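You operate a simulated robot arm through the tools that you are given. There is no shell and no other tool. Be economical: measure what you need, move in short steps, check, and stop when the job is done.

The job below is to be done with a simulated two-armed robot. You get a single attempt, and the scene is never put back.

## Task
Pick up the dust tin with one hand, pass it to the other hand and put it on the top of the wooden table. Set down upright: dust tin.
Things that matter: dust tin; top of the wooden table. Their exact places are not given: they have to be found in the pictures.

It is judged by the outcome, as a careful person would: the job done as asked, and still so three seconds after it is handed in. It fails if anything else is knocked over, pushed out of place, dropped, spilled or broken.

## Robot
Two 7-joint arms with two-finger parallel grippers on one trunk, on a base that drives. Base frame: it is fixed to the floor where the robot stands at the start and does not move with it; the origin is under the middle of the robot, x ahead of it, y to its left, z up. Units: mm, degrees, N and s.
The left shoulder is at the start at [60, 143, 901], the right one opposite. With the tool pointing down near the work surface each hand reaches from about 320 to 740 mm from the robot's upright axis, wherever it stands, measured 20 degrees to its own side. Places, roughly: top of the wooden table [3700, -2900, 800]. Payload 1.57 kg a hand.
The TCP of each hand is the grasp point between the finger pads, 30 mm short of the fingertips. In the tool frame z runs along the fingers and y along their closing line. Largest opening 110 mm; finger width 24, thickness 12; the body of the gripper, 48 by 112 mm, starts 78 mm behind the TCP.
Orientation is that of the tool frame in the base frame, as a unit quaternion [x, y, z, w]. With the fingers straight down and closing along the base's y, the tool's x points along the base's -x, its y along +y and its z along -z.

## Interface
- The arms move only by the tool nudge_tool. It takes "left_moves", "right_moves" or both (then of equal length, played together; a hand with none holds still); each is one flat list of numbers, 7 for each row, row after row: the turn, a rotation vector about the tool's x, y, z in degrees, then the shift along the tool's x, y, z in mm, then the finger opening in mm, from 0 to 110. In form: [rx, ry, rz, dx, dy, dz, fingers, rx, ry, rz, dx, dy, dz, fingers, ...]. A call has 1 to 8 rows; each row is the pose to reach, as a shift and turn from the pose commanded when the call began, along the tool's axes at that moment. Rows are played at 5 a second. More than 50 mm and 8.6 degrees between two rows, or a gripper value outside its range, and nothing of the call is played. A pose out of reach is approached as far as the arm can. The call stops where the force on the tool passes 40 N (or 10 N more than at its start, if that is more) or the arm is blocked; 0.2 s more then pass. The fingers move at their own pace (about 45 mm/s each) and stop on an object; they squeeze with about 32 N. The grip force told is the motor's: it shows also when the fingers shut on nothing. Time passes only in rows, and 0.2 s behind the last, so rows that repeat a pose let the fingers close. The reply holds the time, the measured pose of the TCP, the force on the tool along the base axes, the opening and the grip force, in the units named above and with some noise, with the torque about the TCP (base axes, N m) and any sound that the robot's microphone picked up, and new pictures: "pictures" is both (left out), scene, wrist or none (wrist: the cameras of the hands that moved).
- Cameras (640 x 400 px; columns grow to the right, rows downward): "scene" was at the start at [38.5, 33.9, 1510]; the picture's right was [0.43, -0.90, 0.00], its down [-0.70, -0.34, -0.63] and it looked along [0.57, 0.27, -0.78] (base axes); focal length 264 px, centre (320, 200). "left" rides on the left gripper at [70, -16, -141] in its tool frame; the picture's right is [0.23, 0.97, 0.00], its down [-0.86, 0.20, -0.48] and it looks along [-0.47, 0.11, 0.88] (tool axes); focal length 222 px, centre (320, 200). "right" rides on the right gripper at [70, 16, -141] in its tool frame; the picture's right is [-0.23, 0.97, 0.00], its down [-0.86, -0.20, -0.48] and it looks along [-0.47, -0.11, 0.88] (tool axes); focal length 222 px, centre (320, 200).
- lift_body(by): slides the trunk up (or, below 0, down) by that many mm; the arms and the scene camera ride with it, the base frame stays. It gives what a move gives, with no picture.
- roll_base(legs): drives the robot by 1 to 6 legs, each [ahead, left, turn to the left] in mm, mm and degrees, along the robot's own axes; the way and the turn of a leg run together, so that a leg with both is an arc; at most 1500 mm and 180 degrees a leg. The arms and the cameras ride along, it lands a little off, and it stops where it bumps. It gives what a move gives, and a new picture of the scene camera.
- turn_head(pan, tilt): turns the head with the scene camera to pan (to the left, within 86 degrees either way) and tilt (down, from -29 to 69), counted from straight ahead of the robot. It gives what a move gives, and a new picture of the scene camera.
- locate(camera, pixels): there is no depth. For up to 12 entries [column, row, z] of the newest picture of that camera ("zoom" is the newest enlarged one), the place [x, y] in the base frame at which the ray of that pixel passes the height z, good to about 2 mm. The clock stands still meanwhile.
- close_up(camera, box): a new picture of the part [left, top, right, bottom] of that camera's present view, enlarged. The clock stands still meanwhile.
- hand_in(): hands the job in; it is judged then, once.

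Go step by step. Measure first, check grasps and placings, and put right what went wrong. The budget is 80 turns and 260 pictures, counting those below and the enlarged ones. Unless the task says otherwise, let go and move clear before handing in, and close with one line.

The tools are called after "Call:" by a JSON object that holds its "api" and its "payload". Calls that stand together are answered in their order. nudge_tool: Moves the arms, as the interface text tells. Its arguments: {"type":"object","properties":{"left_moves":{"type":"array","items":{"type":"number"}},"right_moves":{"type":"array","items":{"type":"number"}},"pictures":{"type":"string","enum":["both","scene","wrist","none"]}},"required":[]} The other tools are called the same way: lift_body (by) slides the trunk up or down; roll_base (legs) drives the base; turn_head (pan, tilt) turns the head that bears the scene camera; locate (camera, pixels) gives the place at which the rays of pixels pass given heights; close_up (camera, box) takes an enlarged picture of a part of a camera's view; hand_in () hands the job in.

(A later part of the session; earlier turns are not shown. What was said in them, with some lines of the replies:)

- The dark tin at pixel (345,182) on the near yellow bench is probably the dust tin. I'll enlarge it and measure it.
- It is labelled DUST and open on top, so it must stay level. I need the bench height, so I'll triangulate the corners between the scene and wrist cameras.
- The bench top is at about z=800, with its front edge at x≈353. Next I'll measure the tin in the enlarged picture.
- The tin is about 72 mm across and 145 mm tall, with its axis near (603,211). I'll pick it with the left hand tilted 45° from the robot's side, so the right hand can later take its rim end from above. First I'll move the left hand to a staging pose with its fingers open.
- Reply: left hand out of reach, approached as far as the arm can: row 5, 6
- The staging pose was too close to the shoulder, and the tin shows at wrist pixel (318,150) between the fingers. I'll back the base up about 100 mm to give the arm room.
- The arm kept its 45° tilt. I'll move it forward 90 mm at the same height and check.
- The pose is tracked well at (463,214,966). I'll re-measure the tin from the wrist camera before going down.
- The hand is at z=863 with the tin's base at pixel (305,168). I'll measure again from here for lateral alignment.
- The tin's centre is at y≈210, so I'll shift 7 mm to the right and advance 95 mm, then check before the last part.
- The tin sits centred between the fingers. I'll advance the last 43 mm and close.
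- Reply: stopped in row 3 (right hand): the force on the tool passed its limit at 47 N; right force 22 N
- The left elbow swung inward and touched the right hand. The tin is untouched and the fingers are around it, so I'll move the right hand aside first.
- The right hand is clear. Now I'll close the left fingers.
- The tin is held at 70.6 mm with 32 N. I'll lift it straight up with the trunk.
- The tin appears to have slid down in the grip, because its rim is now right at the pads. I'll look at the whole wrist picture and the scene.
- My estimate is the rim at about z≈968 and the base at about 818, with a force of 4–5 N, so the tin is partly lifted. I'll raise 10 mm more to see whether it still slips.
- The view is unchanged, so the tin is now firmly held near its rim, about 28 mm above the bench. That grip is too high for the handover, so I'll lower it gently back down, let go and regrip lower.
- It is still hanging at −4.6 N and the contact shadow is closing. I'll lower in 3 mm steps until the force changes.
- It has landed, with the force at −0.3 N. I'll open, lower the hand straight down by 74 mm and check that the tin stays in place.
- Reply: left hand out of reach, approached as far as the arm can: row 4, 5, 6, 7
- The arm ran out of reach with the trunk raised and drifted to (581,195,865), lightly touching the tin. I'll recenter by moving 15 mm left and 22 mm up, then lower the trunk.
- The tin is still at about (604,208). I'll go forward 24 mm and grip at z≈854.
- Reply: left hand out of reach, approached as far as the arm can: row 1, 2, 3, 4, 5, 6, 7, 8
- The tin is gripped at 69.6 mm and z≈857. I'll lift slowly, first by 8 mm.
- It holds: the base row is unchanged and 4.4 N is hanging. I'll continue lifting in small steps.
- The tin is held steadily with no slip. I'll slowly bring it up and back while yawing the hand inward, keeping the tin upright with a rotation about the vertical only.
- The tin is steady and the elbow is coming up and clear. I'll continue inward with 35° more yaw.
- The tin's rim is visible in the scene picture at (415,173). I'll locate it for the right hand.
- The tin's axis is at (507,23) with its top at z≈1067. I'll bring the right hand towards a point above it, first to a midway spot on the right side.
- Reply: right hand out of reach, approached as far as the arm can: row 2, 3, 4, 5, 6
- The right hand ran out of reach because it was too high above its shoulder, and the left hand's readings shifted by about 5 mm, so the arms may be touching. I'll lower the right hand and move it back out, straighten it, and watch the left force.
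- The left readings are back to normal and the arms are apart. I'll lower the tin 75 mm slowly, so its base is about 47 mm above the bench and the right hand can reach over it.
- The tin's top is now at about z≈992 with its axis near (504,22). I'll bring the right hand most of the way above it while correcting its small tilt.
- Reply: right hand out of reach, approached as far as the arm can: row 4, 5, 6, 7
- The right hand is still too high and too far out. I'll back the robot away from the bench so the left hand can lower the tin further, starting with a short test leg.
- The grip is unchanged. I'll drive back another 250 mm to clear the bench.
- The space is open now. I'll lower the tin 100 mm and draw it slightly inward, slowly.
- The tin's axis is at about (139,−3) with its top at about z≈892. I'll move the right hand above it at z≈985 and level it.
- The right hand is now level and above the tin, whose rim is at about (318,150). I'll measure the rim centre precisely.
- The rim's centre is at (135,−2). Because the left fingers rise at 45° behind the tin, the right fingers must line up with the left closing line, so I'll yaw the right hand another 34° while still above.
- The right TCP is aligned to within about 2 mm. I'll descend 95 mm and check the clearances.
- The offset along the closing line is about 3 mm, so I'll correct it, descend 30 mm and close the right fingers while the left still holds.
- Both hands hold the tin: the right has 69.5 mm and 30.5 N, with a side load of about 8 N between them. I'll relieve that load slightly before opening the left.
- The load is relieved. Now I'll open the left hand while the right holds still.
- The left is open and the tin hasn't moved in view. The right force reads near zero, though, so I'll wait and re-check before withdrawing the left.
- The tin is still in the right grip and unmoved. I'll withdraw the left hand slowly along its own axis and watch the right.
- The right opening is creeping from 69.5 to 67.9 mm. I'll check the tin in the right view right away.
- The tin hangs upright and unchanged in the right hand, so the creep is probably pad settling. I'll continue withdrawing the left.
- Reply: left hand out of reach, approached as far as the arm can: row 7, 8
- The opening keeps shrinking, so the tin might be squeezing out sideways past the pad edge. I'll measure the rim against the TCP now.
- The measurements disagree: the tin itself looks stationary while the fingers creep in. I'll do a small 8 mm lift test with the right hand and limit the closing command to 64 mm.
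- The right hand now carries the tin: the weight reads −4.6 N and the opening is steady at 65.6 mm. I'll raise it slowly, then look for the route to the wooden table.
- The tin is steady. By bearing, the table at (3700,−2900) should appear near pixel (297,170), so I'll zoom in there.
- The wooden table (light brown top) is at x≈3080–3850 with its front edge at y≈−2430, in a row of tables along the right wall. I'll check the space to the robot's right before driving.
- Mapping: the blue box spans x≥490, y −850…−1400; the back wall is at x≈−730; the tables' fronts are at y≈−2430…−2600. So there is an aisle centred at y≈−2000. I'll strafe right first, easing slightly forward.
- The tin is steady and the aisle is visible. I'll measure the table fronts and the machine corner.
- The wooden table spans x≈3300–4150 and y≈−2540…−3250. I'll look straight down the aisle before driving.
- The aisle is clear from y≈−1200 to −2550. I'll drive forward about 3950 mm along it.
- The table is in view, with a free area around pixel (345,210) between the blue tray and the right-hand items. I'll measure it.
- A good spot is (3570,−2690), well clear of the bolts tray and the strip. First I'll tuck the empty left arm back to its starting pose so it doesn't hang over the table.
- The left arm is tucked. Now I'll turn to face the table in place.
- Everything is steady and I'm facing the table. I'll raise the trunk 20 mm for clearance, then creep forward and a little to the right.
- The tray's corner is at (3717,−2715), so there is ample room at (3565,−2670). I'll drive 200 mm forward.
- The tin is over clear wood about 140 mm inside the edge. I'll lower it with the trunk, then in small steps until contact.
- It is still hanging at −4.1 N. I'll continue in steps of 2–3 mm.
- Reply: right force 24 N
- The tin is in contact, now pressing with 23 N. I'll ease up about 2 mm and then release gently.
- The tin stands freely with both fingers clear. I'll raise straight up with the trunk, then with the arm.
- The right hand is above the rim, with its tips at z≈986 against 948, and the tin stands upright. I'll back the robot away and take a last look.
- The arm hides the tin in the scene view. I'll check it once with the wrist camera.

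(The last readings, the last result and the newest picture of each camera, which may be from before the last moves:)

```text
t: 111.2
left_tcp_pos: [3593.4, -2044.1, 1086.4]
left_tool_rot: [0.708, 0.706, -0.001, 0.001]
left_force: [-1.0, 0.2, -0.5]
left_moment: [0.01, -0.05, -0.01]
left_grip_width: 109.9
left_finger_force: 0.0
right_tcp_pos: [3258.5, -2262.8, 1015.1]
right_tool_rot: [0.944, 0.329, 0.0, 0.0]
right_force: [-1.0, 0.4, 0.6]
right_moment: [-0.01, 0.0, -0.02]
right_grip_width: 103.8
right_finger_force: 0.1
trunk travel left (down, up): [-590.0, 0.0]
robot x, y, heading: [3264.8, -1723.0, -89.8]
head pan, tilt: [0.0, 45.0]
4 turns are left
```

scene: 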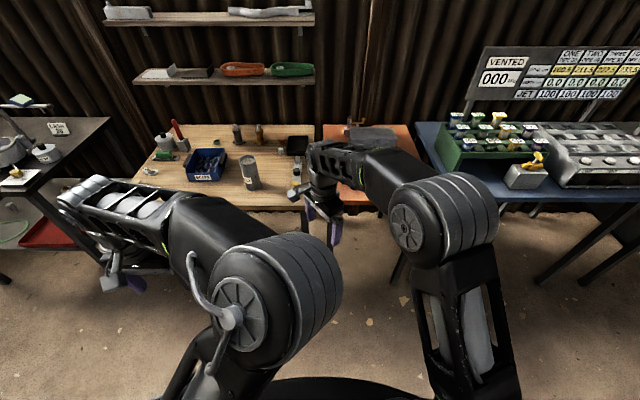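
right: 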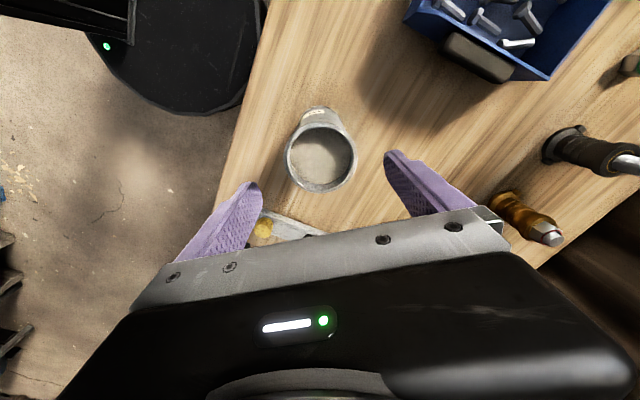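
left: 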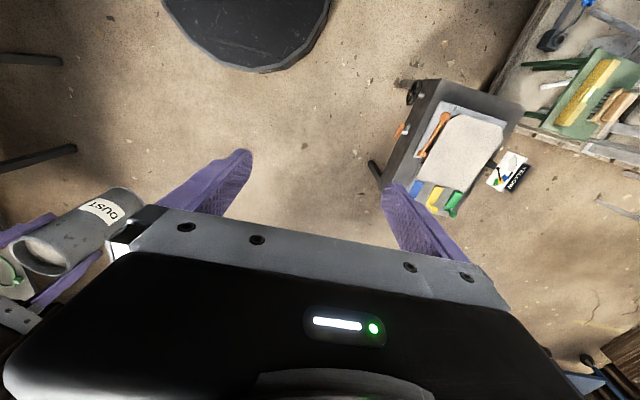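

The tin stands upright on the wooden table at pixel (250,172). Both hands are empty and clear, and nothing else was disturbed, so I'm handing in.

Call:
{"api": "hand_in", "payload": {}}

```text
The job is handed in.
```

The dust tin was picked up with the left hand, passed to the right hand in mid-air, and set upright on the wooden table. I saw nothing else knocked over or moved.
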